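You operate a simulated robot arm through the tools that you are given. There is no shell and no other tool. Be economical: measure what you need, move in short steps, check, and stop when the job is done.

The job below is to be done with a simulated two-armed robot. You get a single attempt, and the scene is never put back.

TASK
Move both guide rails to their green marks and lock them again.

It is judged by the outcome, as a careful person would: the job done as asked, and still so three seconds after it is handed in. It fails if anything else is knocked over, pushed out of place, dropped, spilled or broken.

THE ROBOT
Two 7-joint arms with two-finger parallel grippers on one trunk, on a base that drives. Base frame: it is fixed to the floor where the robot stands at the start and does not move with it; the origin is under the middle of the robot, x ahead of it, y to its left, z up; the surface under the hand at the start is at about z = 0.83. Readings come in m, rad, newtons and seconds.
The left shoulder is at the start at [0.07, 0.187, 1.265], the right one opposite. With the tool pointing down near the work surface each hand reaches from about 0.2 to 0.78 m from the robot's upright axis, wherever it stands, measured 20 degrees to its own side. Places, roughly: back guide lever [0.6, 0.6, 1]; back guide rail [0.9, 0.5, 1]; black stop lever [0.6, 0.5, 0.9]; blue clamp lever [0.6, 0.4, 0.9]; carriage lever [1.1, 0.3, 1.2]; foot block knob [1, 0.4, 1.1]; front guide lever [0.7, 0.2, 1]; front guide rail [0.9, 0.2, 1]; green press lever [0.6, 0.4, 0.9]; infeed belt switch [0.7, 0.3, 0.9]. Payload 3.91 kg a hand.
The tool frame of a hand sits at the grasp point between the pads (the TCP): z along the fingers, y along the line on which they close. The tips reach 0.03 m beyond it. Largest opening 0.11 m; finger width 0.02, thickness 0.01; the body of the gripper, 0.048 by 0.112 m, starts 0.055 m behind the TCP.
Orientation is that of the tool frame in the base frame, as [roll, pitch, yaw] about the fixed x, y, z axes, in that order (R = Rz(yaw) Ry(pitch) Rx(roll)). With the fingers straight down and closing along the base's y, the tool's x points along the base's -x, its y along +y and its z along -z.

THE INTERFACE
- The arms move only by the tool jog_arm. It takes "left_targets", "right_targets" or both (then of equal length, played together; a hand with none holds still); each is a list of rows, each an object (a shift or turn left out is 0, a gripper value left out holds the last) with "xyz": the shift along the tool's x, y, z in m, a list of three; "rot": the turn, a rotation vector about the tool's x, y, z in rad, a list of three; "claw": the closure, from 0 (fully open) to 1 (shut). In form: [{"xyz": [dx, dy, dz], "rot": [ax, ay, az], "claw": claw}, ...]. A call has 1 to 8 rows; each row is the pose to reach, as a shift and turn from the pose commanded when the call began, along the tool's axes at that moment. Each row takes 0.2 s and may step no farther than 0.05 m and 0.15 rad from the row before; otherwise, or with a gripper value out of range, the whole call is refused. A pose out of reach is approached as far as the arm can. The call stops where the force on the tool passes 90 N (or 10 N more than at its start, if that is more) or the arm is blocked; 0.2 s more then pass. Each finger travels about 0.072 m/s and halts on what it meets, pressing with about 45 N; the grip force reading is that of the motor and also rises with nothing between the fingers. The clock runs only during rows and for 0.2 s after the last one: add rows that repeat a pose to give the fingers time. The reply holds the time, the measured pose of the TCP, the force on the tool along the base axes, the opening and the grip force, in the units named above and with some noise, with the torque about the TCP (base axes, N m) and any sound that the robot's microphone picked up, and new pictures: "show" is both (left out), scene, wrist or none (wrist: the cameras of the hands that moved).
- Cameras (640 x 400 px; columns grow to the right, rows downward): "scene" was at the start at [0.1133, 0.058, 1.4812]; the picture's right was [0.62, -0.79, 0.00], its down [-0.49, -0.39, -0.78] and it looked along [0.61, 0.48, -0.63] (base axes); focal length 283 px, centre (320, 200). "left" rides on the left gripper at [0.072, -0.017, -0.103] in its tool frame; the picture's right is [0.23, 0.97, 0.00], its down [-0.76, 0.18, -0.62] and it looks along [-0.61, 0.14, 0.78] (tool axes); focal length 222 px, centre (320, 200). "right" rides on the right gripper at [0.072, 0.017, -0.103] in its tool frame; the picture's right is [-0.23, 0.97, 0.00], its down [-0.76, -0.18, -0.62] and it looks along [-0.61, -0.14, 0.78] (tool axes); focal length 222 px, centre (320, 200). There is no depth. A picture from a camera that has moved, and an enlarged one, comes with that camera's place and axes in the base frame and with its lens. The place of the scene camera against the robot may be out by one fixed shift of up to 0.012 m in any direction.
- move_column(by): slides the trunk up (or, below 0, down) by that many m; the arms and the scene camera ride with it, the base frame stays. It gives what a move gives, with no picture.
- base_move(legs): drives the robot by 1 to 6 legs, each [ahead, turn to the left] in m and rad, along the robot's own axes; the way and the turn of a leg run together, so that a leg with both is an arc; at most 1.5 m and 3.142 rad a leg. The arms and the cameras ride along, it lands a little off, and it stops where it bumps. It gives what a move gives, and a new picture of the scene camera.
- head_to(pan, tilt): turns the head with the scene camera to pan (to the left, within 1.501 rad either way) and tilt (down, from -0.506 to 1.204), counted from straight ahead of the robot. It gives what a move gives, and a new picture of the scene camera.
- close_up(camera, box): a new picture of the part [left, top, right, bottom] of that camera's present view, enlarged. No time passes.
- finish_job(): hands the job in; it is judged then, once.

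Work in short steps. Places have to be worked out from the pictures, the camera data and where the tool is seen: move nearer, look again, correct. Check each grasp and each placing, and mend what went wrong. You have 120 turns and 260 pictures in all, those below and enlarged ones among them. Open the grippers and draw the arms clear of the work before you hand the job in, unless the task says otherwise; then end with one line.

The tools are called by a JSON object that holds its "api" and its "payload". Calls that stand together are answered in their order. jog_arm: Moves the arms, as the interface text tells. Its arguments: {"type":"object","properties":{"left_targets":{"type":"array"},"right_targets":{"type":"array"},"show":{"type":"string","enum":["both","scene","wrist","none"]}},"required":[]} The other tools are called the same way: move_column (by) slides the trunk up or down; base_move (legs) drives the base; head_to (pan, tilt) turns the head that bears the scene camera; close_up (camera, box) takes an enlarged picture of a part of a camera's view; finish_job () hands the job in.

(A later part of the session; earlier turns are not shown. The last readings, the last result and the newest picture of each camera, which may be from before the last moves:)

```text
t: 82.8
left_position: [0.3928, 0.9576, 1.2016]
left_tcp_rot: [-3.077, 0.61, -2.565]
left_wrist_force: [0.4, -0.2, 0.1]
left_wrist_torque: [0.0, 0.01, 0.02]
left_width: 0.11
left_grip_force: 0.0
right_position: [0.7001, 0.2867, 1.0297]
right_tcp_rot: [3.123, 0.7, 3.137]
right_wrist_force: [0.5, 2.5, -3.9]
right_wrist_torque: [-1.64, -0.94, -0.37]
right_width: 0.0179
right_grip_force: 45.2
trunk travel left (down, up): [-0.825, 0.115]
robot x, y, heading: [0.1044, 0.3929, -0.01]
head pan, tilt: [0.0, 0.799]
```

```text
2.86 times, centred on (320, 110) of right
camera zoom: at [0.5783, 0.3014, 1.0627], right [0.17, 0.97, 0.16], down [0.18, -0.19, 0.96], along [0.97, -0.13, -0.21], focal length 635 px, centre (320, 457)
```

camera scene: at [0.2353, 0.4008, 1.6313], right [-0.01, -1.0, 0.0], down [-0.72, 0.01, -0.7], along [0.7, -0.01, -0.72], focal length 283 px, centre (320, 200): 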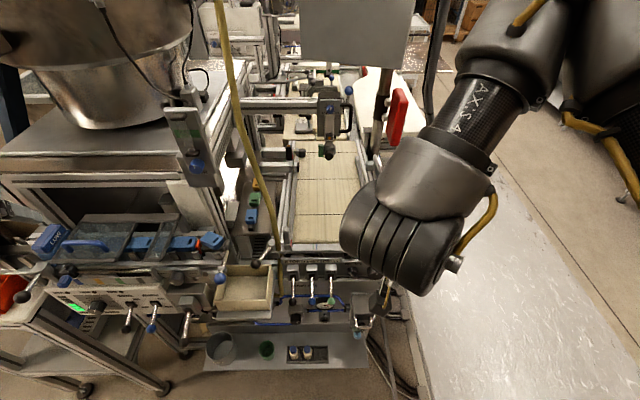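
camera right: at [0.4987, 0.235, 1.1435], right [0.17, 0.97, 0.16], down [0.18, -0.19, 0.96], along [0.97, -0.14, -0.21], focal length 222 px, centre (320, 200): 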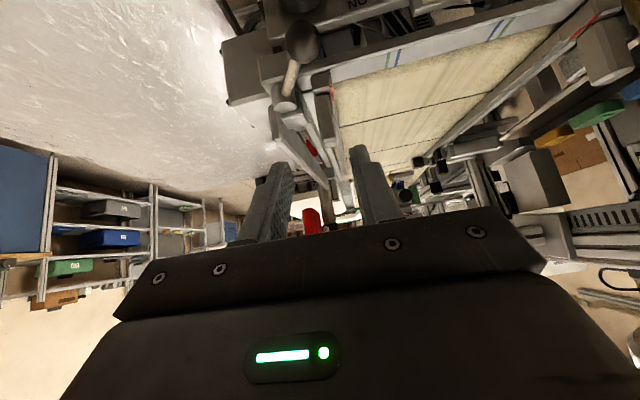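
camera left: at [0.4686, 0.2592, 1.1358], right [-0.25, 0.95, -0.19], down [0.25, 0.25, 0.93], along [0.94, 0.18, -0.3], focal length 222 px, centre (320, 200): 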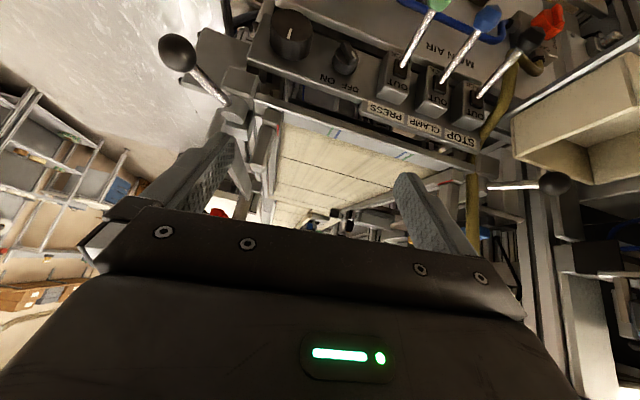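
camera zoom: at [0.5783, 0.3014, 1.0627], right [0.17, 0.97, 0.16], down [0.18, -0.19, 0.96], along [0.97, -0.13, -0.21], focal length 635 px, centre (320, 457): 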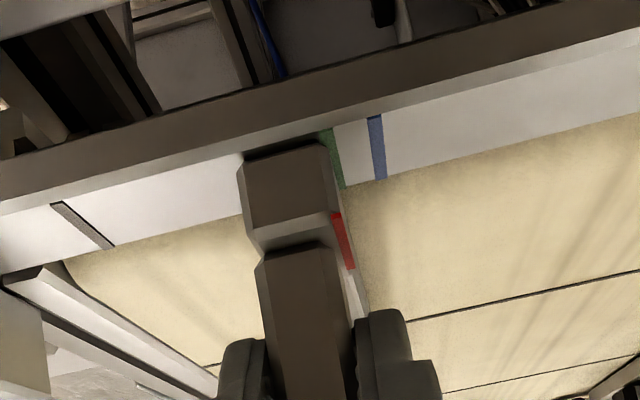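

Red is at about y .297 against green .298, nearly aligned. I'll check with the head camera for a second opinion before the final nudge.

{"api": "close_up", "payload": {"camera": "scene", "box": [310, 205, 380, 265]}}

{"api": "close_up", "payload": {"camera": "right", "box": [300, 75, 350, 140]}}

```text
6.67 times, centred on (345, 235) of scene
camera zoom: at [0.236, 0.4007, 1.5212], right [-0.01, -1.0, 0.0], down [-0.72, 0.01, -0.7], along [0.7, -0.01, -0.72], focal length 1885 px, centre (153, -33)
```

zoom: 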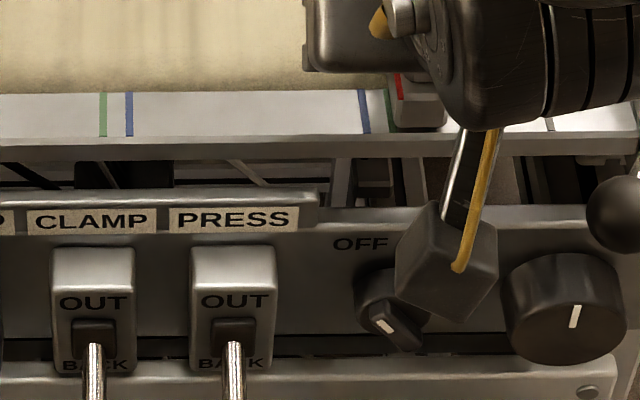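

```text
6.15 times, centred on (325, 108) of right
camera zoom: at [0.5783, 0.3014, 1.0627], right [0.17, 0.97, 0.16], down [0.18, -0.19, 0.96], along [0.97, -0.13, -0.21], focal length 1367 px, centre (289, 769)
```

zoom: 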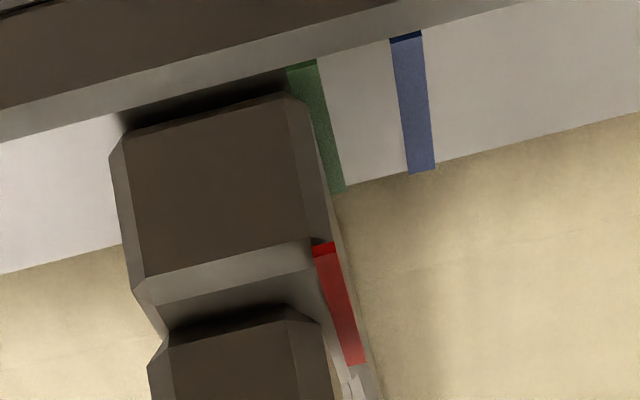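

Both views say red is still about 1.5 mm short. I'll nudge +y by 1.5 mm and recheck.

{"api": "jog_arm", "payload": {"right_targets": [{"xyz": [0, 0.0015, 0]}, {"xyz": [0, 0.0015, 0]}], "show": "none"}}

{"api": "close_up", "payload": {"camera": "right", "box": [300, 75, 350, 140]}}

```text
t: 83.5
left_position: [0.3932, 0.9581, 1.2004]
left_tcp_rot: [-3.077, 0.61, -2.569]
left_wrist_force: [-0.7, 0.8, -0.3]
left_wrist_torque: [0.02, -0.03, -0.03]
left_width: 0.1099
left_grip_force: 0.1
right_position: [0.7015, 0.288, 1.029]
right_tcp_rot: [3.126, 0.698, 3.135]
right_wrist_force: [-0.4, -0.1, -2.7]
right_wrist_torque: [-1.41, 0.22, -0.18]
right_width: 0.0181
right_grip_force: 44.8
trunk travel left (down, up): [-0.825, 0.115]
robot x, y, heading: [0.108, 0.3972, -0.008]
head pan, tilt: [0.0, 0.799]
```

```text
6.15 times, centred on (325, 108) of right
camera zoom: at [0.5783, 0.3016, 1.0627], right [0.17, 0.97, 0.16], down [0.18, -0.19, 0.96], along [0.97, -0.14, -0.21], focal length 1367 px, centre (289, 769)
```

zoom: 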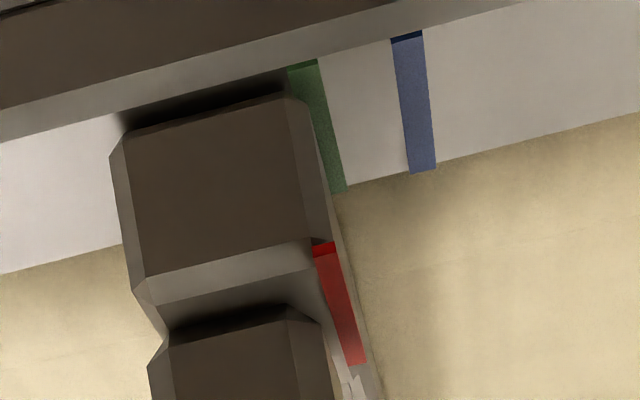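

It barely moved because of stiction, so I'll command a slightly larger step.

{"api": "jog_arm", "payload": {"right_targets": [{"xyz": [0, 0.0025, 0]}, {"xyz": [0, 0.0025, 0]}, {"xyz": [0, 0.0025, 0]}], "show": "none"}}

{"api": "close_up", "payload": {"camera": "right", "box": [300, 75, 350, 140]}}

```text
t: 84.2
left_position: [0.3935, 0.9566, 1.2006]
left_tcp_rot: [-3.077, 0.609, -2.567]
left_wrist_force: [-0.1, 0.8, -1.1]
left_wrist_torque: [0.02, 0.0, 0.0]
left_width: 0.11
left_grip_force: 0.0
right_position: [0.7017, 0.2893, 1.0304]
right_tcp_rot: [3.125, 0.701, 3.135]
right_wrist_force: [-0.1, -4.9, 1.1]
right_wrist_torque: [-1.56, 1.27, -0.41]
right_width: 0.0181
right_grip_force: 45.4
trunk travel left (down, up): [-0.825, 0.115]
robot x, y, heading: [0.1062, 0.3945, -0.011]
head pan, tilt: [0.0, 0.799]
```

```text
6.15 times, centred on (325, 108) of right
camera zoom: at [0.5783, 0.3031, 1.0626], right [0.17, 0.97, 0.16], down [0.18, -0.19, 0.96], along [0.97, -0.14, -0.21], focal length 1367 px, centre (289, 769)
```

zoom: 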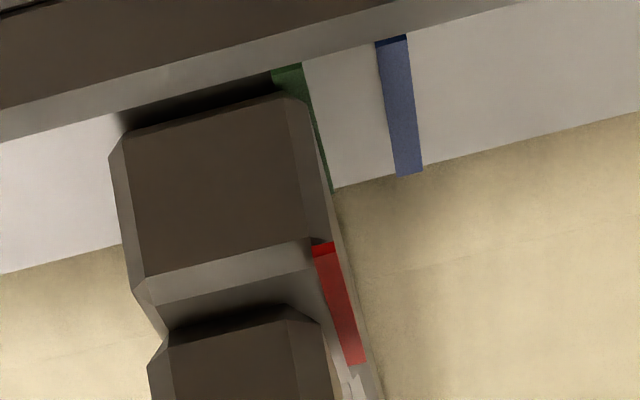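

Red and green now agree to within about 0.1 mm. I'll open the claw, back out and check that the rail stayed.

{"api": "jog_arm", "payload": {"right_targets": [{"xyz": [0, 0, 0], "claw": 0.6}, {"xyz": [0, 0, 0], "claw": 0.6}, {"xyz": [0, 0, -0.03]}, {"xyz": [0, 0, -0.07]}, {"xyz": [0, 0, -0.1]}], "show": "none"}}

{"api": "close_up", "payload": {"camera": "right", "box": [230, 60, 390, 190]}}

{"api": "close_up", "payload": {"camera": "scene", "box": [310, 205, 400, 275]}}

```text
t: 85.5
left_position: [0.3915, 0.9571, 1.2012]
left_tcp_rot: [-3.077, 0.61, -2.566]
left_wrist_force: [0.0, 0.8, 0.4]
left_wrist_torque: [0.02, 0.01, -0.02]
left_width: 0.11
left_grip_force: 0.0
right_position: [0.6352, 0.2888, 1.108]
right_tcp_rot: [3.124, 0.702, 3.135]
right_wrist_force: [-0.3, -0.1, -0.5]
right_wrist_torque: [0.01, -0.01, 0.0]
right_width: 0.0439
right_grip_force: 0.0
trunk travel left (down, up): [-0.825, 0.115]
robot x, y, heading: [0.1087, 0.4021, -0.012]
head pan, tilt: [0.0, 0.799]
```

```text
3.08 times, centred on (310, 125) of right
camera zoom: at [0.5133, 0.3035, 1.1403], right [0.17, 0.97, 0.16], down [0.18, -0.19, 0.97], along [0.97, -0.14, -0.21], focal length 684 px, centre (351, 431)
```

zoom: 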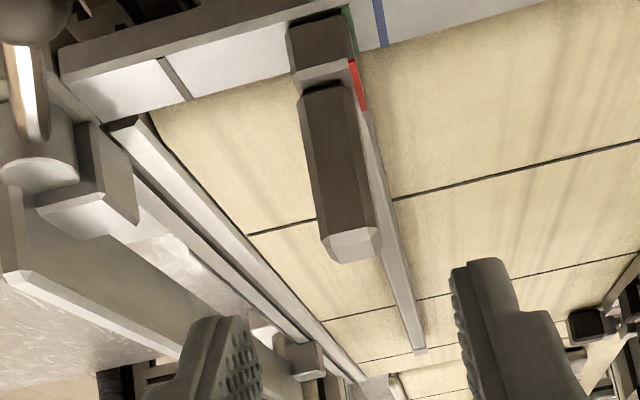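

```text
5.71 times, centred on (355, 240) of scene
camera zoom: at [0.2348, 0.3998, 1.5213], right [-0.01, -1.0, 0.0], down [-0.72, 0.01, -0.7], along [0.7, -0.01, -0.72], focal length 1615 px, centre (120, -29)
```

zoom: 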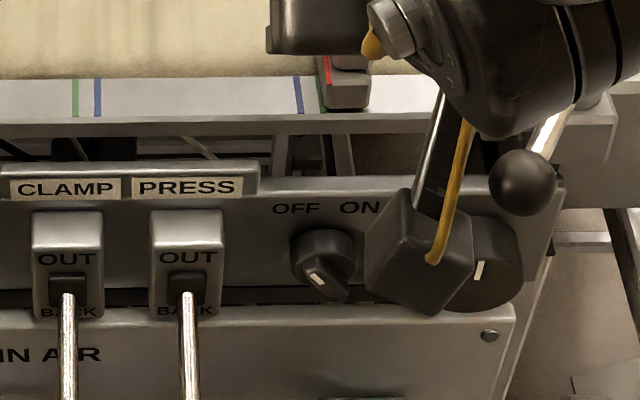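

There may be about 1 mm of springback. I'll zoom in more to measure it.

{"api": "close_up", "payload": {"camera": "right", "box": [300, 55, 340, 95]}}

{"api": "close_up", "payload": {"camera": "scene", "box": [345, 212, 385, 237]}}

```text
10.00 times, centred on (320, 75) of right
camera zoom: at [0.5133, 0.3035, 1.1403], right [0.17, 0.97, 0.16], down [0.18, -0.19, 0.97], along [0.97, -0.14, -0.21], focal length 2221 px, centre (320, 1450)
```

zoom: 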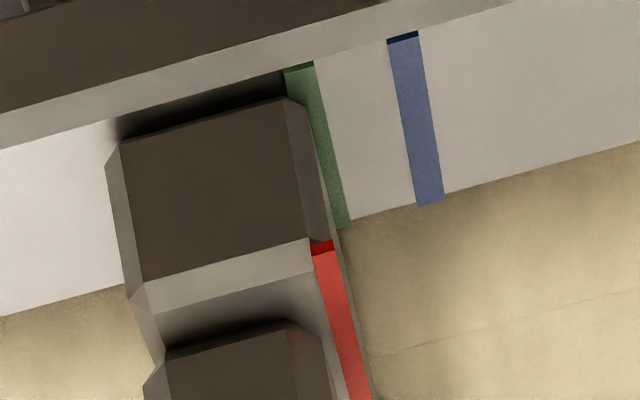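

```text
16.00 times, centred on (365, 224) of scene
camera zoom: at [0.2348, 0.3998, 1.5213], right [-0.01, -1.0, 0.0], down [-0.72, 0.01, -0.7], along [0.7, -0.01, -0.72], focal length 4523 px, centre (-400, -192)
```

zoom: 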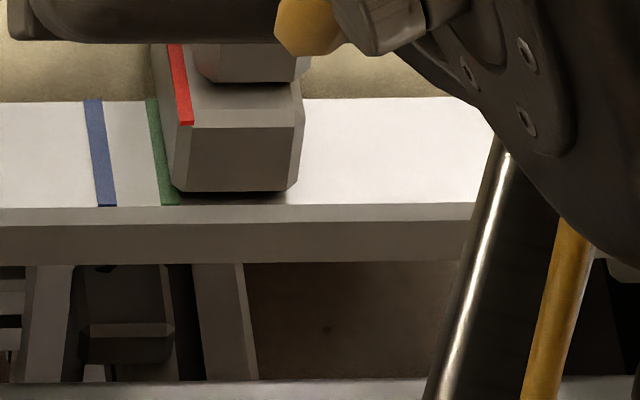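

The front rail is within about 0.5–0.9 mm, which is fine. Next I'll line up with the lever ball (about [.632, .22, .986]) to relock it.

{"api": "jog_arm", "payload": {"right_targets": [{"xyz": [0.03, -0.025, 0], "claw": 0.45}, {"xyz": [0.06, -0.05, 0]}, {"xyz": [0.081, -0.0685, 0]}], "show": "wrist"}}

```text
t: 86.2
left_position: [0.392, 0.9582, 1.2009]
left_tcp_rot: [-3.076, 0.609, -2.567]
left_wrist_force: [0.1, -0.2, -0.6]
left_wrist_torque: [-0.02, 0.0, -0.01]
left_width: 0.1101
left_grip_force: 0.2
right_position: [0.573, 0.2209, 1.0549]
right_tcp_rot: [3.125, 0.698, 3.134]
right_wrist_force: [-0.2, -1.2, 0.1]
right_wrist_torque: [0.0, 0.04, 0.0]
right_width: 0.0605
right_grip_force: 0.1
trunk travel left (down, up): [-0.825, 0.115]
robot x, y, heading: [0.1135, 0.3927, -0.013]
head pan, tilt: [0.0, 0.799]
camera right: at [0.4507, 0.2346, 1.0876], right [0.17, 0.97, 0.16], down [0.18, -0.19, 0.96], along [0.97, -0.13, -0.21], focal length 222 px, centre (320, 200)
```

right: 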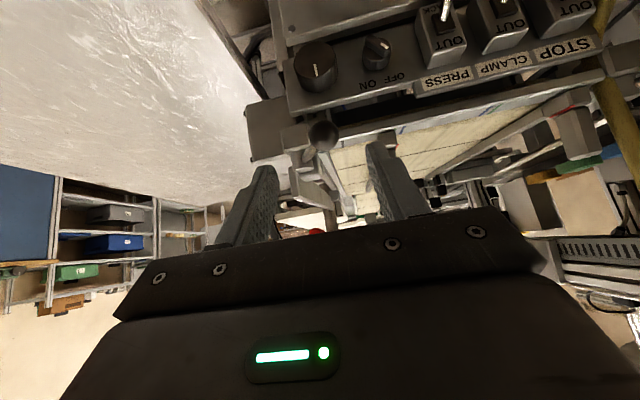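

The ball is centred between the fingers at about [.638, .221, .986]. I'll advance and grip.

{"api": "jog_arm", "payload": {"right_targets": [{"xyz": [0, 0, 0.045]}, {"xyz": [0, 0, 0.085]}, {"xyz": [0, 0, 0.092]}, {"xyz": [0, 0, 0.092], "claw": 0.8}, {"xyz": [0, 0, 0.092], "claw": 0.8}, {"xyz": [0, 0, 0.092], "claw": 0.8}], "show": "wrist"}}

```text
t: 87.7
left_position: [0.3914, 0.9589, 1.2013]
left_tcp_rot: [-3.076, 0.61, -2.566]
left_wrist_force: [0.7, -1.0, -1.0]
left_wrist_torque: [0.0, 0.02, 0.0]
left_width: 0.1099
left_grip_force: 0.1
right_position: [0.634, 0.2217, 0.9849]
right_tcp_rot: [3.127, 0.699, 3.135]
right_wrist_force: [-5.3, 5.5, 3.0]
right_wrist_torque: [0.0, -0.14, 0.16]
right_width: 0.0269
right_grip_force: 44.9
trunk travel left (down, up): [-0.825, 0.115]
robot x, y, heading: [0.1092, 0.3949, -0.011]
head pan, tilt: [0.0, 0.799]
camera right: at [0.5105, 0.2369, 1.0178], right [0.17, 0.97, 0.16], down [0.18, -0.19, 0.97], along [0.97, -0.13, -0.21], focal length 222 px, centre (320, 200)
```

right: 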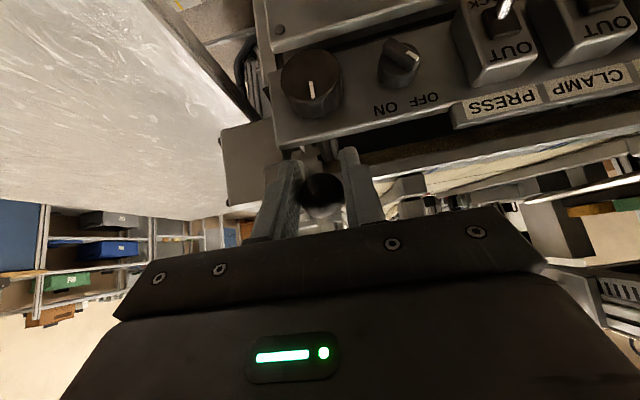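

Fitting a circle to the recorded points gives the hub at about (.676, .184) and r of about .053, so the swing is 90°. I'll sweep the ball back along that arc to the locked stop.

{"api": "jog_arm", "payload": {"right_targets": [{"xyz": [0.003, -0.011, -0.0026]}, {"xyz": [0.007, -0.024, -0.006]}, {"xyz": [0.0084, -0.0377, -0.0071]}, {"xyz": [0.007, -0.0517, -0.006]}, {"xyz": [0.003, -0.064, -0.0026]}, {"xyz": [-0.0034, -0.075, 0.0029]}, {"xyz": [-0.0055, -0.0785, 0.0047]}], "show": "wrist"}}

```text
t: 89.2
left_position: [0.3927, 0.959, 1.2012]
left_tcp_rot: [-3.076, 0.609, -2.569]
left_wrist_force: [0.1, 0.1, 0.4]
left_wrist_torque: [0.01, -0.03, 0.02]
left_width: 0.1099
left_grip_force: 0.0
right_position: [0.6233, 0.1842, 0.9842]
right_tcp_rot: [3.129, 0.7, 3.135]
right_wrist_force: [5.7, 1.9, 9.7]
right_wrist_torque: [0.02, 0.12, 0.2]
right_width: 0.0269
right_grip_force: 44.9
right hand out of reach, approached as far as the arm can: row 4, 5, 6, 7
trunk travel left (down, up): [-0.825, 0.115]
robot x, y, heading: [0.1081, 0.3933, -0.003]
head pan, tilt: [0.0, 0.799]
camera right: at [0.5002, 0.199, 1.0167], right [0.17, 0.97, 0.16], down [0.18, -0.19, 0.97], along [0.97, -0.14, -0.21], focal length 222 px, centre (320, 200)
```

right: 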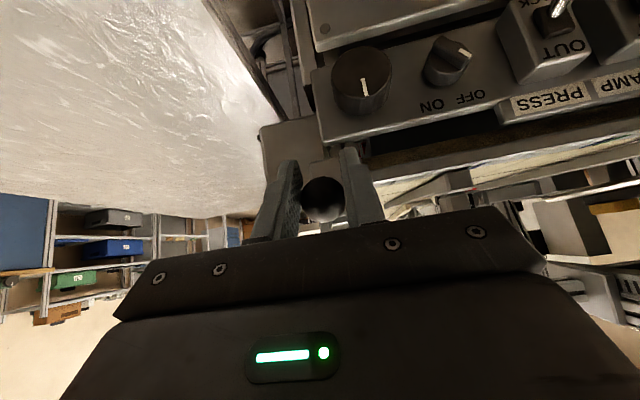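

The fit is exact, but the arm can't go further to -y in this posture. I'll yaw the tool clockwise about the ball by 0.3 rad to free the wrist, then continue.

{"api": "jog_arm", "payload": {"right_targets": [{"rot": [0.0645, 0, 0.0765]}, {"rot": [0.129, 0, 0.153]}, {"rot": [0.193, 0, 0.23]}], "show": "none"}}

```text
t: 90.0
left_position: [0.392, 0.9578, 1.2007]
left_tcp_rot: [-3.075, 0.61, -2.568]
left_wrist_force: [-0.2, 0.5, -0.6]
left_wrist_torque: [0.02, 0.02, -0.01]
left_width: 0.1101
left_grip_force: 0.0
right_position: [0.6209, 0.1859, 0.9828]
right_tcp_rot: [3.126, 0.692, 2.833]
right_wrist_force: [-0.1, 4.2, -2.2]
right_wrist_torque: [0.02, -0.19, 0.4]
right_width: 0.027
right_grip_force: 45.1
trunk travel left (down, up): [-0.825, 0.115]
robot x, y, heading: [0.1067, 0.3984, -0.009]
head pan, tilt: [0.0, 0.799]
```

That worked. I'll continue the arc in the new tool axes.

{"api": "jog_arm", "payload": {"right_targets": [{"xyz": [-0.0067, -0.014, 0.0056]}, {"xyz": [-0.0132, -0.0244, 0.0111]}, {"xyz": [-0.022, -0.0323, 0.0185]}, {"xyz": [-0.0255, -0.0356, 0.0215]}], "show": "wrist"}}

```text
t: 91.0
left_position: [0.3865, 0.9634, 1.1998]
left_tcp_rot: [-3.069, 0.613, -2.563]
left_wrist_force: [-0.6, -0.6, 0.4]
left_wrist_torque: [-0.02, -0.01, 0.01]
left_width: 0.1099
left_grip_force: 0.1
right_position: [0.636, 0.1492, 0.9842]
right_tcp_rot: [3.122, 0.686, 2.842]
right_wrist_force: [-44.3, 41.0, -24.1]
right_wrist_torque: [-0.38, -0.28, 0.86]
right_width: 0.0264
right_grip_force: 45.0
trunk travel left (down, up): [-0.825, 0.115]
robot x, y, heading: [0.1086, 0.3947, -0.01]
head pan, tilt: [0.0, 0.799]
camera right: at [0.5232, 0.1981, 1.0179], right [0.45, 0.88, 0.16], down [0.13, -0.24, 0.96], along [0.89, -0.41, -0.22], focal length 222 px, centre (320, 200)
```

right: 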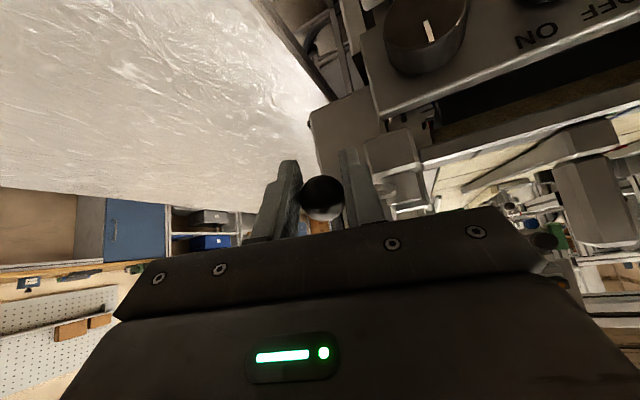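

The ball is at the original locked place and hard against the stop (about 60 N). I'll release and back away.

{"api": "jog_arm", "payload": {"right_targets": [{"xyz": [0.004, 0.004, -0.003], "claw": 0.8}, {"xyz": [0.004, 0.004, -0.003], "claw": 0.45}, {"xyz": [0.004, 0.004, -0.003], "claw": 0.45}, {"xyz": [0.004, 0.004, -0.003], "claw": 0.45}, {"xyz": [0.004, 0.004, -0.05]}, {"xyz": [0.004, 0.004, -0.1]}, {"xyz": [0.004, 0.004, -0.14]}], "show": "both"}}

{"api": "close_up", "payload": {"camera": "scene", "box": [330, 205, 410, 265]}}

```text
t: 92.7
left_position: [0.3916, 0.9595, 1.2018]
left_tcp_rot: [-3.072, 0.61, -2.566]
left_wrist_force: [0.0, 0.0, 0.1]
left_wrist_torque: [-0.03, -0.02, -0.01]
left_width: 0.1098
left_grip_force: 0.0
right_position: [0.5626, 0.1746, 1.0866]
right_tcp_rot: [3.127, 0.699, 2.836]
right_wrist_force: [-0.5, 0.3, 0.1]
right_wrist_torque: [0.0, -0.02, 0.02]
right_width: 0.0606
right_grip_force: 0.1
right hand out of reach, approached as far as the arm can: row 7
trunk travel left (down, up): [-0.825, 0.115]
robot x, y, heading: [0.1081, 0.3909, -0.006]
head pan, tilt: [0.0, 0.799]
camera scene: at [0.234, 0.4024, 1.5213], right [-0.01, -1.0, 0.0], down [-0.72, 0.01, -0.7], along [0.7, -0.01, -0.72], focal length 283 px, centre (320, 200)
camera right: at [0.449, 0.2255, 1.1186], right [0.45, 0.88, 0.16], down [0.12, -0.23, 0.97], along [0.88, -0.42, -0.21], focal length 222 px, centre (320, 200)
```

scene: 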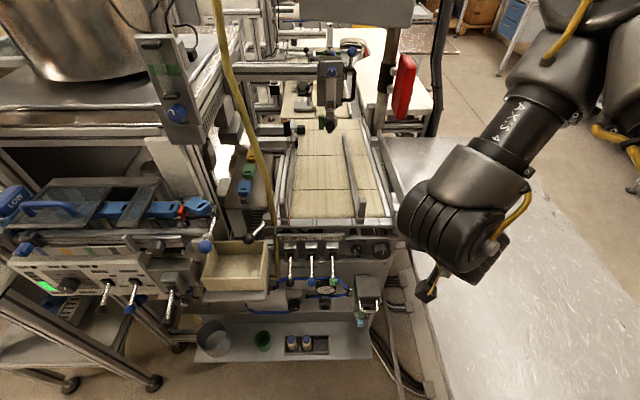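
right: 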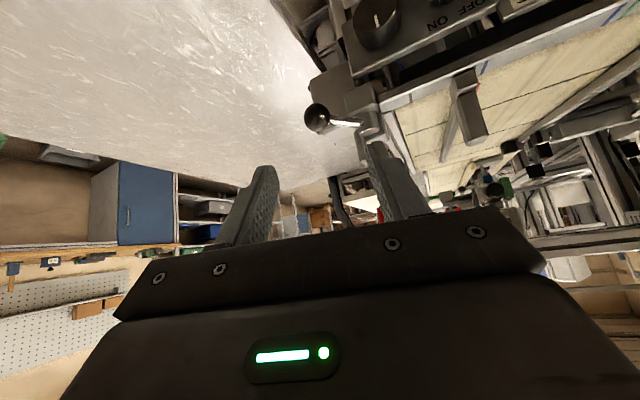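

```text
6.67 times, centred on (370, 235) of scene
camera zoom: at [0.234, 0.4024, 1.5213], right [-0.01, -1.0, 0.0], down [-0.72, 0.01, -0.7], along [0.7, -0.01, -0.72], focal length 1885 px, centre (-13, -33)
```

zoom: 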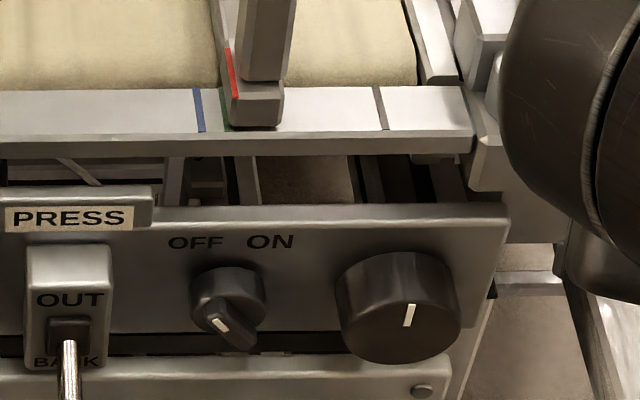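

The front rail is in place and its lever is back in the locked position. Now I'll take a close look at the back side.

{"api": "close_up", "payload": {"camera": "scene", "box": [180, 170, 310, 270]}}

{"api": "close_up", "payload": {"camera": "scene", "box": [240, 195, 300, 240]}}

```text
4.00 times, centred on (245, 220) of scene
camera zoom: at [0.234, 0.4024, 1.5213], right [-0.01, -1.0, 0.0], down [-0.72, 0.01, -0.7], along [0.7, -0.01, -0.72], focal length 1131 px, centre (620, 120)
```

zoom: 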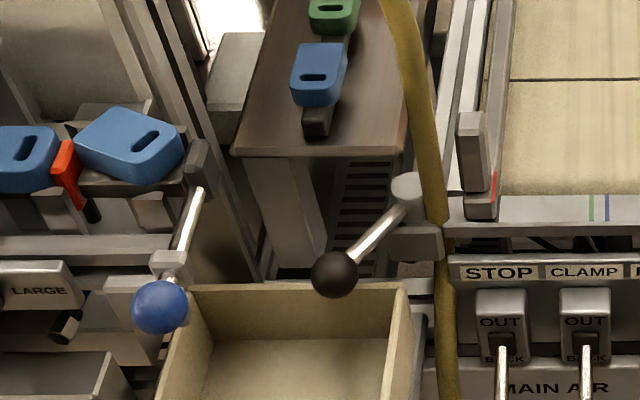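

```text
8.89 times, centred on (270, 218) of scene
camera zoom: at [0.234, 0.4024, 1.5213], right [-0.01, -1.0, 0.0], down [-0.72, 0.01, -0.7], along [0.7, -0.01, -0.72], focal length 2513 px, centre (764, 44)
```

zoom: 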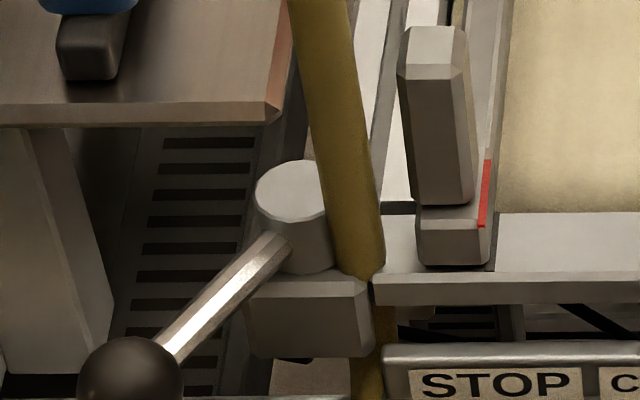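

Geometry check on the back side: the ball is at about [.638, .56, .985] and the box rim is at z≈.95. The blue lever runs along y≈.6 at z≈1.1, and the vertical hose is at about [.685, .50]. Gripping the ball would be cramped, so I'll push it with closed fingers, coming in low and angled from the right. First I'll bring the right hand to a safe spot and yaw it left.

{"api": "jog_arm", "payload": {"right_targets": [{"xyz": [0.013, 0.027, -0.017], "rot": [-0.088, 0, -0.105], "claw": 1.0}, {"xyz": [0.026, 0.054, -0.034], "rot": [-0.176, 0, -0.209]}, {"xyz": [0.039, 0.081, -0.051], "rot": [-0.264, 0, -0.314]}, {"xyz": [0.052, 0.108, -0.069], "rot": [-0.353, 0, -0.419]}, {"xyz": [0.065, 0.135, -0.086], "rot": [-0.441, 0, -0.524]}, {"xyz": [0.078, 0.162, -0.103], "rot": [-0.529, 0, -0.628]}, {"xyz": [0.0914, 0.189, -0.12], "rot": [-0.617, 0, -0.733]}], "show": "wrist"}}

```text
t: 94.2
left_position: [0.3921, 0.9595, 1.2005]
left_tcp_rot: [-3.075, 0.609, -2.565]
left_wrist_force: [-1.2, -0.1, 0.2]
left_wrist_torque: [-0.01, 0.02, 0.02]
left_width: 0.11
left_grip_force: 0.0
right_position: [0.4702, 0.3729, 1.0792]
right_tcp_rot: [3.017, 0.592, -2.682]
right_wrist_force: [-0.1, 0.9, 0.4]
right_wrist_torque: [-0.02, -0.01, 0.01]
right_width: 0.0002
right_grip_force: 37.8
right hand out of reach, approached as far as the arm can: row 1, 2, 3, 4, 5, 6
trunk travel left (down, up): [-0.825, 0.115]
robot x, y, heading: [0.108, 0.394, -0.009]
head pan, tilt: [0.0, 0.799]
stopped in row 7 (right hand): the arm was blocked; the commanded pose is now the measured one
camera right: at [0.3612, 0.3231, 1.1259], right [-0.32, 0.92, 0.23], down [0.38, -0.1, 0.92], along [0.87, 0.38, -0.32], focal length 222 px, centre (320, 200)
```

right: 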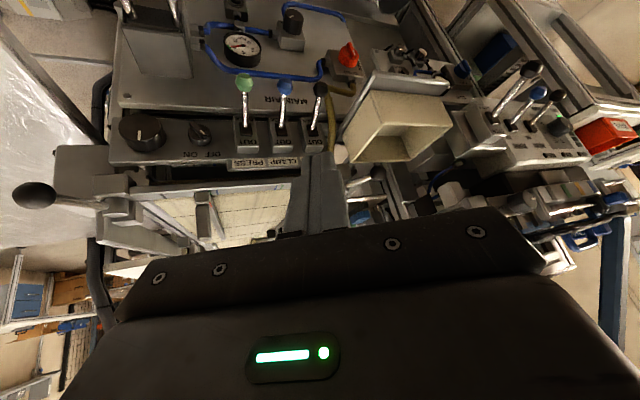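

The hand is near the right place but folded close to the body. I'll move it forward and left while tilting the fingers more horizontal.

{"api": "jog_arm", "payload": {"right_targets": [{"xyz": [-0.03, 0.014, 0.02], "rot": [0, -0.1, 0]}, {"xyz": [-0.06, 0.03, 0.04], "rot": [0, -0.2, -0.03]}, {"xyz": [-0.085, 0.045, 0.055], "rot": [0, -0.3, -0.06]}, {"xyz": [-0.106, 0.056, 0.072], "rot": [0, -0.4, -0.08]}], "show": "both"}}

```text
t: 95.2
left_position: [0.3927, 0.959, 1.2]
left_tcp_rot: [-3.076, 0.609, -2.567]
left_wrist_force: [-0.4, 0.5, 0.2]
left_wrist_torque: [0.0, 0.01, 0.05]
left_width: 0.1099
left_grip_force: 0.1
right_position: [0.5532, 0.4875, 1.0836]
right_tcp_rot: [3.065, 0.998, -2.618]
right_wrist_force: [0.6, 0.6, -0.6]
right_wrist_torque: [0.03, -0.02, 0.02]
right_width: 0.0002
right_grip_force: 37.8
trunk travel left (down, up): [-0.825, 0.115]
robot x, y, heading: [0.1086, 0.3993, -0.014]
head pan, tilt: [0.0, 0.799]
camera scene: at [0.2367, 0.4008, 1.5212], right [-0.01, -1.0, 0.0], down [-0.72, 0.01, -0.7], along [0.7, -0.01, -0.72], focal length 283 px, centre (320, 200)
camera right: at [0.4382, 0.4306, 1.08], right [-0.43, 0.87, 0.23], down [0.03, -0.24, 0.97], along [0.9, 0.42, 0.08], focal length 222 px, centre (320, 200)
```

scene: 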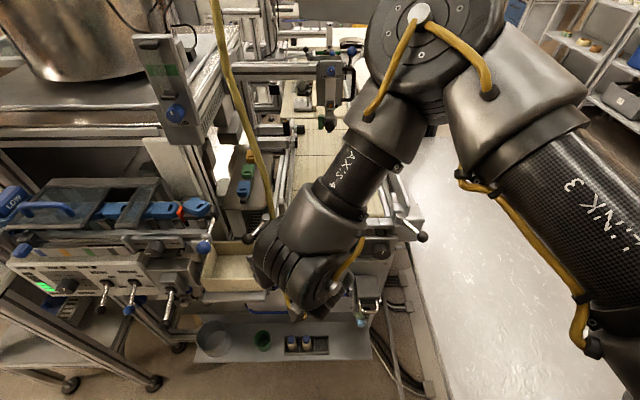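
right: 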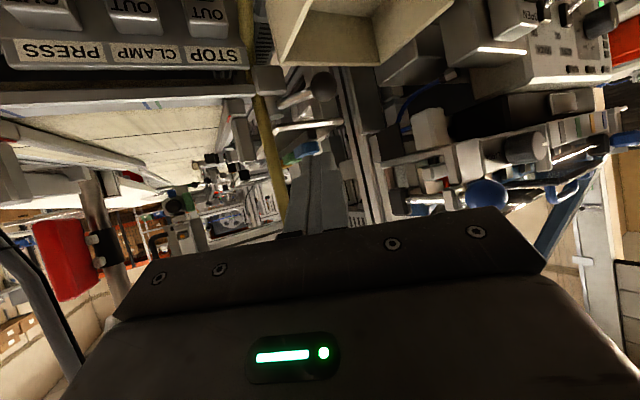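

Excellent view: ball, hose, post and blue lever are all visible. I'll zoom for measurement.

{"api": "close_up", "payload": {"camera": "right", "box": [200, 50, 380, 210]}}

```text
2.50 times, centred on (290, 130) of right
camera zoom: at [0.4382, 0.4306, 1.08], right [-0.43, 0.87, 0.23], down [0.03, -0.24, 0.97], along [0.9, 0.42, 0.08], focal length 555 px, centre (395, 375)
```

zoom: 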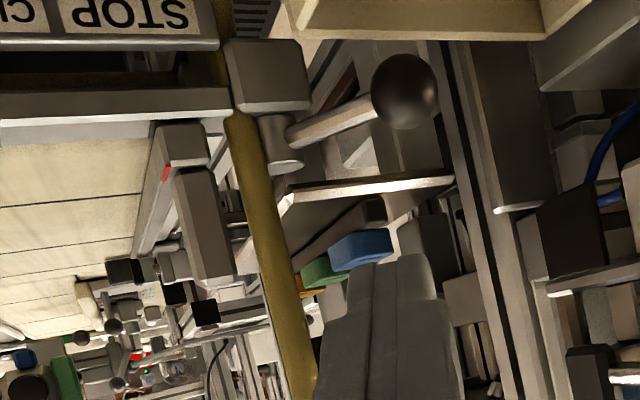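

Ball confirmed at [.640, .560, .985], post top at [.72, .48], hose at about [.69, .50]. I'll move to a staging point just short of the ball's left side, yawing a little more.

{"api": "jog_arm", "payload": {"right_targets": [{"xyz": [0.008, 0.016, 0.032], "rot": [-0.084, 0, -0.054]}, {"xyz": [0.0153, 0.0326, 0.065], "rot": [-0.168, 0, -0.108]}], "show": "wrist"}}

```text
t: 95.8
left_position: [0.3911, 0.9593, 1.2012]
left_tcp_rot: [-3.075, 0.609, -2.566]
left_wrist_force: [0.0, -0.1, -0.1]
left_wrist_torque: [0.01, 0.0, -0.03]
left_width: 0.1101
left_grip_force: 0.0
right_position: [0.5518, 0.5155, 1.0841]
right_tcp_rot: [3.065, 1.006, -2.523]
right_wrist_force: [0.6, 0.0, -0.7]
right_wrist_torque: [-0.01, 0.0, 0.04]
right_width: 0.0
right_grip_force: 37.6
right hand out of reach, approached as far as the arm can: row 1, 2
trunk travel left (down, up): [-0.825, 0.115]
robot x, y, heading: [0.1067, 0.3953, -0.009]
head pan, tilt: [0.0, 0.799]
camera right: at [0.4423, 0.4474, 1.0787], right [-0.51, 0.83, 0.23], down [0.04, -0.24, 0.97], along [0.86, 0.51, 0.09], focal length 222 px, centre (320, 200)
```

right: 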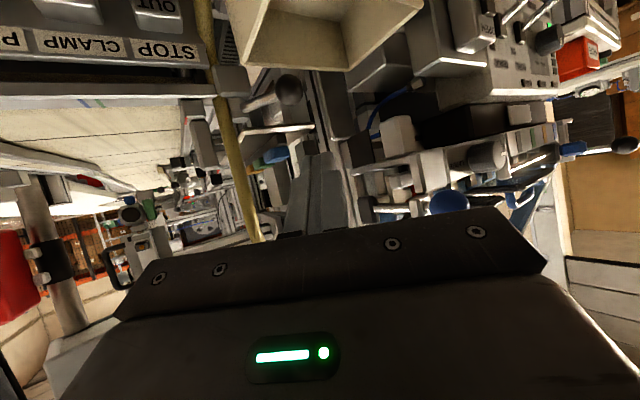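

The limit seems to be going lower with this yaw. Lowering the column does the same job without changing the arm posture.

{"api": "move_column", "payload": {"by": -0.065}}

{"api": "jog_arm", "payload": {"right_targets": [{"xyz": [-0.01, 0.012, 0.016]}, {"xyz": [-0.02, 0.02, 0.032]}], "show": "wrist"}}

```text
t: 96.8
left_position: [0.3922, 0.957, 1.1354]
left_tcp_rot: [-3.077, 0.611, -2.569]
left_wrist_force: [-0.6, 0.0, -0.7]
left_wrist_torque: [0.02, 0.01, 0.0]
left_width: 0.1102
left_grip_force: 0.1
right_position: [0.5514, 0.5129, 1.0187]
right_tcp_rot: [3.067, 1.005, -2.525]
right_wrist_force: [-0.4, 0.2, 0.0]
right_wrist_torque: [-0.02, -0.01, 0.03]
right_width: 0.0
right_grip_force: 37.2
trunk travel left (down, up): [-0.76, 0.18]
robot x, y, heading: [0.1102, 0.3965, -0.012]
head pan, tilt: [0.0, 0.799]
```

```text
t: 97.4
left_position: [0.3918, 0.9586, 1.1362]
left_tcp_rot: [-3.077, 0.61, -2.567]
left_wrist_force: [-0.9, -0.4, 0.5]
left_wrist_torque: [-0.02, -0.02, 0.05]
left_width: 0.1099
left_grip_force: 0.2
right_position: [0.5527, 0.5138, 1.0188]
right_tcp_rot: [3.066, 1.006, -2.524]
right_wrist_force: [-0.1, -0.2, 0.2]
right_wrist_torque: [0.04, 0.03, 0.01]
right_width: 0.0004
right_grip_force: 37.5
right hand out of reach, approached as far as the arm can: row 1, 2
trunk travel left (down, up): [-0.76, 0.18]
robot x, y, heading: [0.1081, 0.3994, -0.009]
head pan, tilt: [0.0, 0.799]
camera right: at [0.4426, 0.4465, 1.0136], right [-0.51, 0.83, 0.23], down [0.04, -0.24, 0.97], along [0.86, 0.51, 0.09], focal length 222 px, centre (320, 200)
```

right: 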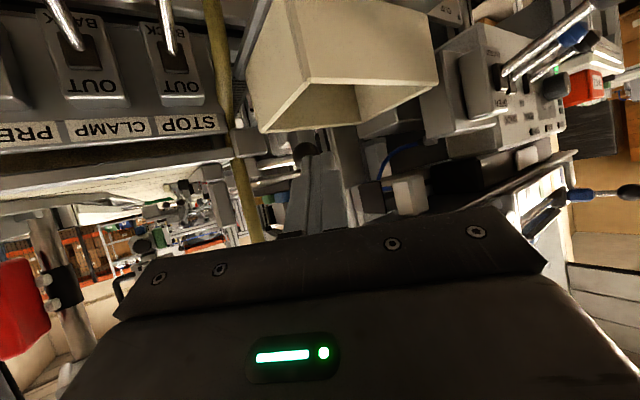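

The yaw is the limiter. New plan: fingers nearly horizontal and pointing mostly ahead, so the whole hand passes under the blue lever and above the box. Then I grip the ball with just the fingertips. I'll rotate in place now.

{"api": "jog_arm", "payload": {"right_targets": [{"rot": [0.118, 0, 0.076], "claw": 0.45}, {"rot": [0.236, 0, 0.152]}, {"rot": [0.353, 0, 0.227]}], "show": "none"}}

{"api": "jog_arm", "payload": {"right_targets": [{"xyz": [0, 0.01, 0], "rot": [0, -0.1, 0]}, {"xyz": [0, 0.02, 0], "rot": [0, -0.2, 0]}], "show": "wrist"}}

```text
t: 98.2
left_position: [0.3921, 0.9569, 1.1368]
left_tcp_rot: [-3.076, 0.608, -2.566]
left_wrist_force: [-0.8, 0.3, 0.3]
left_wrist_torque: [0.02, -0.01, 0.0]
left_width: 0.1101
left_grip_force: 0.0
right_position: [0.5928, 0.5019, 1.0224]
right_tcp_rot: [3.059, 0.98, -2.947]
right_wrist_force: [0.0, 0.4, -0.2]
right_wrist_torque: [-0.01, 0.0, -0.03]
right_width: 0.0605
right_grip_force: 0.0
right hand out of reach, approached as far as the arm can: row 2, 3
trunk travel left (down, up): [-0.76, 0.18]
robot x, y, heading: [0.1088, 0.3935, -0.012]
head pan, tilt: [0.0, 0.799]
```

```text
t: 98.8
left_position: [0.3929, 0.9577, 1.1357]
left_tcp_rot: [-3.078, 0.608, -2.568]
left_wrist_force: [0.3, 0.1, -0.3]
left_wrist_torque: [0.0, 0.01, 0.02]
left_width: 0.11
left_grip_force: 0.1
right_position: [0.641, 0.5199, 1.0205]
right_tcp_rot: [3.032, 1.181, -2.978]
right_wrist_force: [-0.2, -0.4, 0.1]
right_wrist_torque: [0.04, -0.04, 0.03]
right_width: 0.0605
right_grip_force: 0.0
right hand out of reach, approached as far as the arm can: row 1, 2
trunk travel left (down, up): [-0.76, 0.18]
robot x, y, heading: [0.1076, 0.3952, -0.007]
head pan, tilt: [0.0, 0.799]
camera right: at [0.5172, 0.5044, 0.9925], right [-0.17, 0.95, 0.25], down [-0.22, -0.29, 0.93], along [0.96, 0.1, 0.26], focal length 222 px, centre (320, 200)
```

right: 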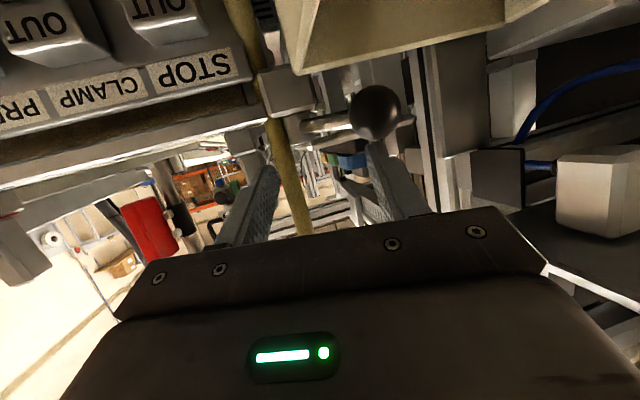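

The arm can't fold enough with flat fingers this close, so it crept forward. The base should be about 0.1 m further back. I'll lift slightly via the column to clear the ball, then reverse.

{"api": "move_column", "payload": {"by": 0.025}}

{"api": "base_move", "payload": {"legs": [[-0.1, 0]]}}

{"api": "close_up", "payload": {"camera": "right", "box": [0, 0, 640, 400]}}

```text
t: 99.5
left_position: [0.3931, 0.9585, 1.1607]
left_tcp_rot: [-3.076, 0.609, -2.568]
left_wrist_force: [0.2, -0.1, -0.9]
left_wrist_torque: [-0.01, 0.01, 0.01]
left_width: 0.1098
left_grip_force: 0.0
right_position: [0.6391, 0.5202, 1.0455]
right_tcp_rot: [3.03, 1.183, -2.979]
right_wrist_force: [-0.1, 0.0, 0.2]
right_wrist_torque: [0.03, -0.03, -0.02]
right_width: 0.0605
right_grip_force: 0.1
trunk travel left (down, up): [-0.785, 0.155]
robot x, y, heading: [0.112, 0.3933, -0.007]
head pan, tilt: [0.0, 0.799]
```

```text
t: 100.7
left_position: [0.2947, 0.9589, 1.1607]
left_tcp_rot: [-3.076, 0.609, -2.566]
left_wrist_force: [1.1, 0.3, -0.8]
left_wrist_torque: [-0.03, 0.02, -0.02]
left_width: 0.1099
left_grip_force: 0.1
right_position: [0.5421, 0.5225, 1.045]
right_tcp_rot: [3.03, 1.181, -2.979]
right_wrist_force: [-0.1, -0.8, -0.5]
right_wrist_torque: [0.01, -0.03, 0.0]
right_width: 0.0605
right_grip_force: 0.1
trunk travel left (down, up): [-0.785, 0.155]
robot x, y, heading: [0.0127, 0.3941, -0.008]
head pan, tilt: [0.0, 0.799]
camera scene: at [0.1392, 0.4012, 1.4811], right [-0.01, -1.0, 0.0], down [-0.72, 0.01, -0.7], along [0.7, -0.01, -0.72], focal length 283 px, centre (320, 200)
```

scene: 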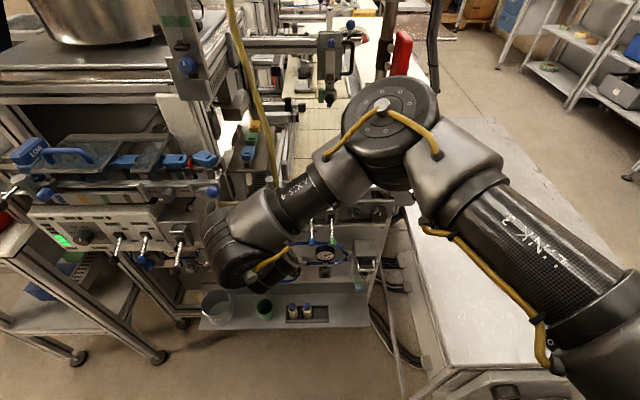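

```text
1.00 times, centred on (320, 200) of right (not enlarged: the box is as wide or as high as the picture)
camera zoom: at [0.4192, 0.5055, 1.0177], right [-0.17, 0.95, 0.25], down [-0.22, -0.29, 0.93], along [0.96, 0.1, 0.26], focal length 222 px, centre (320, 200)
```

zoom: 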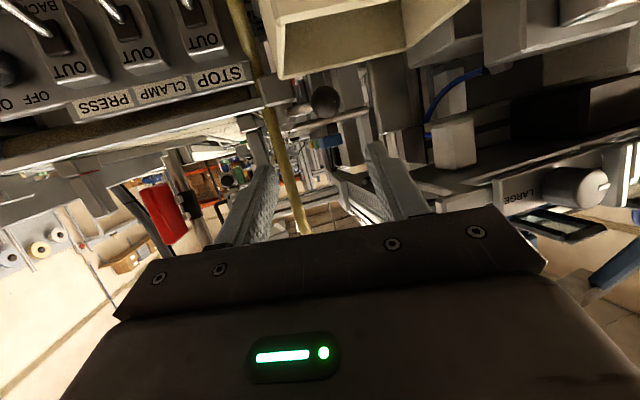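

The posture is now comfortable. I'll align to the ball's axis at 0.07 m short.

{"api": "jog_arm", "payload": {"right_targets": [{"xyz": [0.0082, 0.004, 0.015]}, {"xyz": [0.0164, 0.0077, 0.0295]}], "show": "none"}}

{"api": "close_up", "payload": {"camera": "right", "box": [200, 40, 480, 240]}}

{"api": "close_up", "payload": {"camera": "scene", "box": [190, 170, 330, 300]}}

```text
t: 101.2
left_position: [0.2943, 0.9592, 1.1608]
left_tcp_rot: [-3.079, 0.61, -2.566]
left_wrist_force: [1.0, 0.5, 0.1]
left_wrist_torque: [0.02, 0.02, -0.01]
left_width: 0.1102
left_grip_force: 0.0
right_position: [0.561, 0.536, 1.0172]
right_tcp_rot: [3.029, 1.182, -2.983]
right_wrist_force: [-0.7, -0.2, 0.3]
right_wrist_torque: [0.0, -0.02, 0.0]
right_width: 0.0604
right_grip_force: 0.0
trunk travel left (down, up): [-0.785, 0.155]
robot x, y, heading: [0.0102, 0.3971, -0.011]
head pan, tilt: [0.0, 0.799]
```

```text
2.00 times, centred on (340, 140) of right
camera zoom: at [0.4364, 0.52, 0.9917], right [-0.17, 0.95, 0.25], down [-0.22, -0.29, 0.93], along [0.96, 0.1, 0.26], focal length 444 px, centre (280, 320)
```

zoom: 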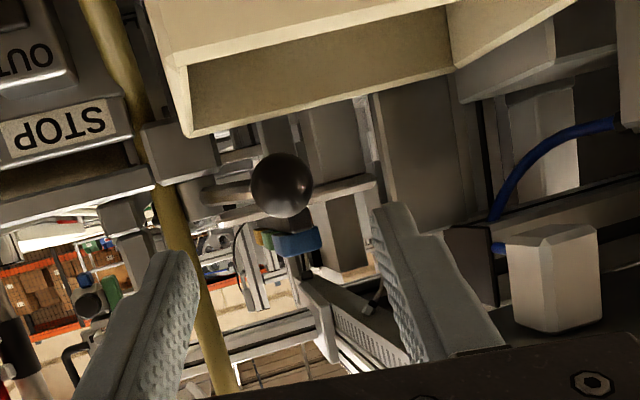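

```text
3.08 times, centred on (260, 235) of scene
camera zoom: at [0.1387, 0.4013, 1.4813], right [-0.01, -1.0, 0.0], down [-0.72, 0.01, -0.7], along [0.7, -0.01, -0.72], focal length 870 px, centre (505, 92)
```

zoom: 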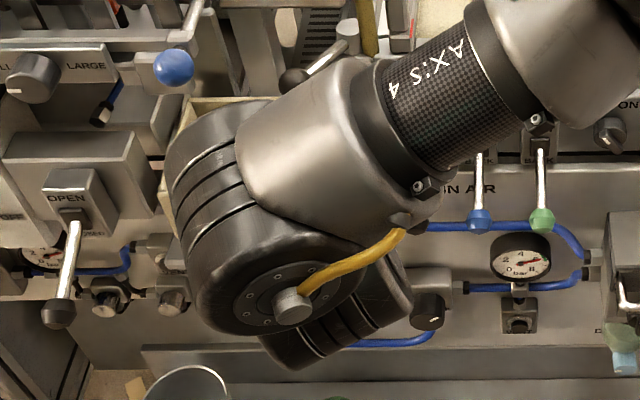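

The ball is dead centre between the fingers. I'll advance .07 m so just the fingertips hold it, then close.

{"api": "jog_arm", "payload": {"right_targets": [{"xyz": [0, 0, 0.03]}, {"xyz": [0, 0, 0.055]}, {"xyz": [0, 0, 0.072]}, {"xyz": [0, 0, 0.072], "claw": 0.8}, {"xyz": [0, 0, 0.072], "claw": 0.8}, {"xyz": [0, 0, 0.072], "claw": 0.8}], "show": "wrist"}}

```text
t: 102.7
left_position: [0.2924, 0.9589, 1.1612]
left_tcp_rot: [-3.075, 0.61, -2.564]
left_wrist_force: [-0.3, 0.3, -0.1]
left_wrist_torque: [0.01, -0.01, -0.01]
left_width: 0.1098
left_grip_force: 0.1
right_position: [0.6037, 0.533, 1.0035]
right_tcp_rot: [3.028, 1.183, -2.979]
right_wrist_force: [-8.9, -0.2, 2.3]
right_wrist_torque: [0.14, 0.05, 0.14]
right_width: 0.0232
right_grip_force: 1.4
right hand out of reach, approached as far as the arm can: row 2, 3, 4, 5, 6
trunk travel left (down, up): [-0.785, 0.155]
robot x, y, heading: [0.015, 0.3942, -0.008]
head pan, tilt: [0.0, 0.799]
camera right: at [0.4795, 0.517, 0.9765], right [-0.17, 0.95, 0.25], down [-0.22, -0.29, 0.93], along [0.96, 0.1, 0.26], focal length 222 px, centre (320, 200)
```

right: 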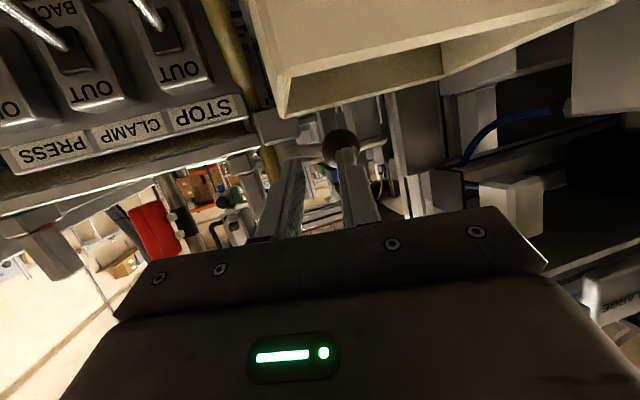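

The arm stopped 2 cm short (out of reach now), so the window is narrow. I'll reopen the claw, back off a bit, and bring the base .04 m forward.

{"api": "jog_arm", "payload": {"right_targets": [{"xyz": [0, 0, -0.01], "claw": 0.45}, {"xyz": [0, 0, -0.045]}], "show": "none"}}

{"api": "base_move", "payload": {"legs": [[0.04, 0]]}}

{"api": "close_up", "payload": {"camera": "right", "box": [200, 40, 480, 240]}}

```text
t: 103.2
left_position: [0.2922, 0.9595, 1.1612]
left_tcp_rot: [-3.077, 0.611, -2.566]
left_wrist_force: [-0.3, -0.4, -0.5]
left_wrist_torque: [0.03, -0.01, -0.02]
left_width: 0.1101
left_grip_force: 0.0
right_position: [0.565, 0.5205, 1.0194]
right_tcp_rot: [3.031, 1.184, -2.976]
right_wrist_force: [0.4, -0.5, 0.3]
right_wrist_torque: [-0.01, -0.01, 0.0]
right_width: 0.0607
right_grip_force: 0.0
trunk travel left (down, up): [-0.785, 0.155]
robot x, y, heading: [0.011, 0.3973, -0.011]
head pan, tilt: [0.0, 0.799]
```

```text
t: 104.1
left_position: [0.3292, 0.9592, 1.1609]
left_tcp_rot: [-3.072, 0.61, -2.563]
left_wrist_force: [-1.1, 0.1, -0.8]
left_wrist_torque: [0.01, 0.0, -0.04]
left_width: 0.11
left_grip_force: 0.1
right_position: [0.6033, 0.5227, 1.0213]
right_tcp_rot: [3.032, 1.184, -2.974]
right_wrist_force: [0.3, 0.4, 0.4]
right_wrist_torque: [0.01, -0.02, -0.01]
right_width: 0.0606
right_grip_force: 0.0
trunk travel left (down, up): [-0.785, 0.155]
robot x, y, heading: [0.0504, 0.3952, -0.012]
head pan, tilt: [0.0, 0.799]
camera scene: at [0.174, 0.4021, 1.4815], right [-0.01, -1.0, 0.0], down [-0.72, 0.0, -0.7], along [0.7, -0.01, -0.72], focal length 283 px, centre (320, 200)
```

scene: 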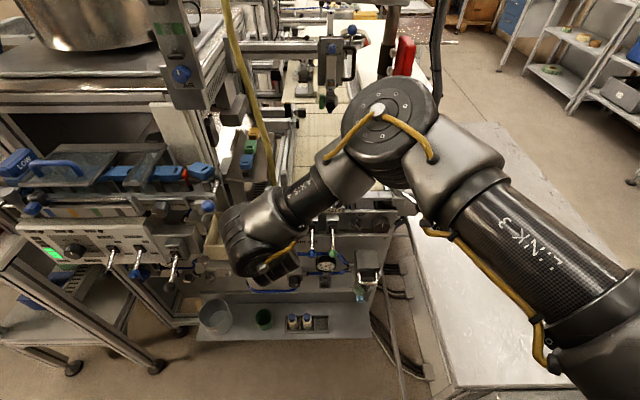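

```text
2.00 times, centred on (340, 140) of right
camera zoom: at [0.4793, 0.5054, 0.9931], right [-0.17, 0.95, 0.25], down [-0.22, -0.29, 0.93], along [0.96, 0.11, 0.26], focal length 444 px, centre (280, 320)
```

zoom: 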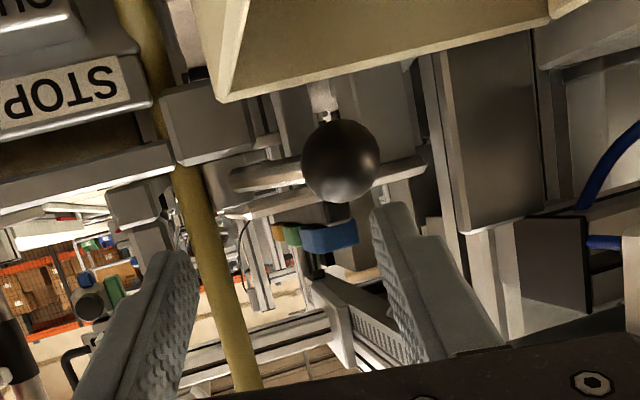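

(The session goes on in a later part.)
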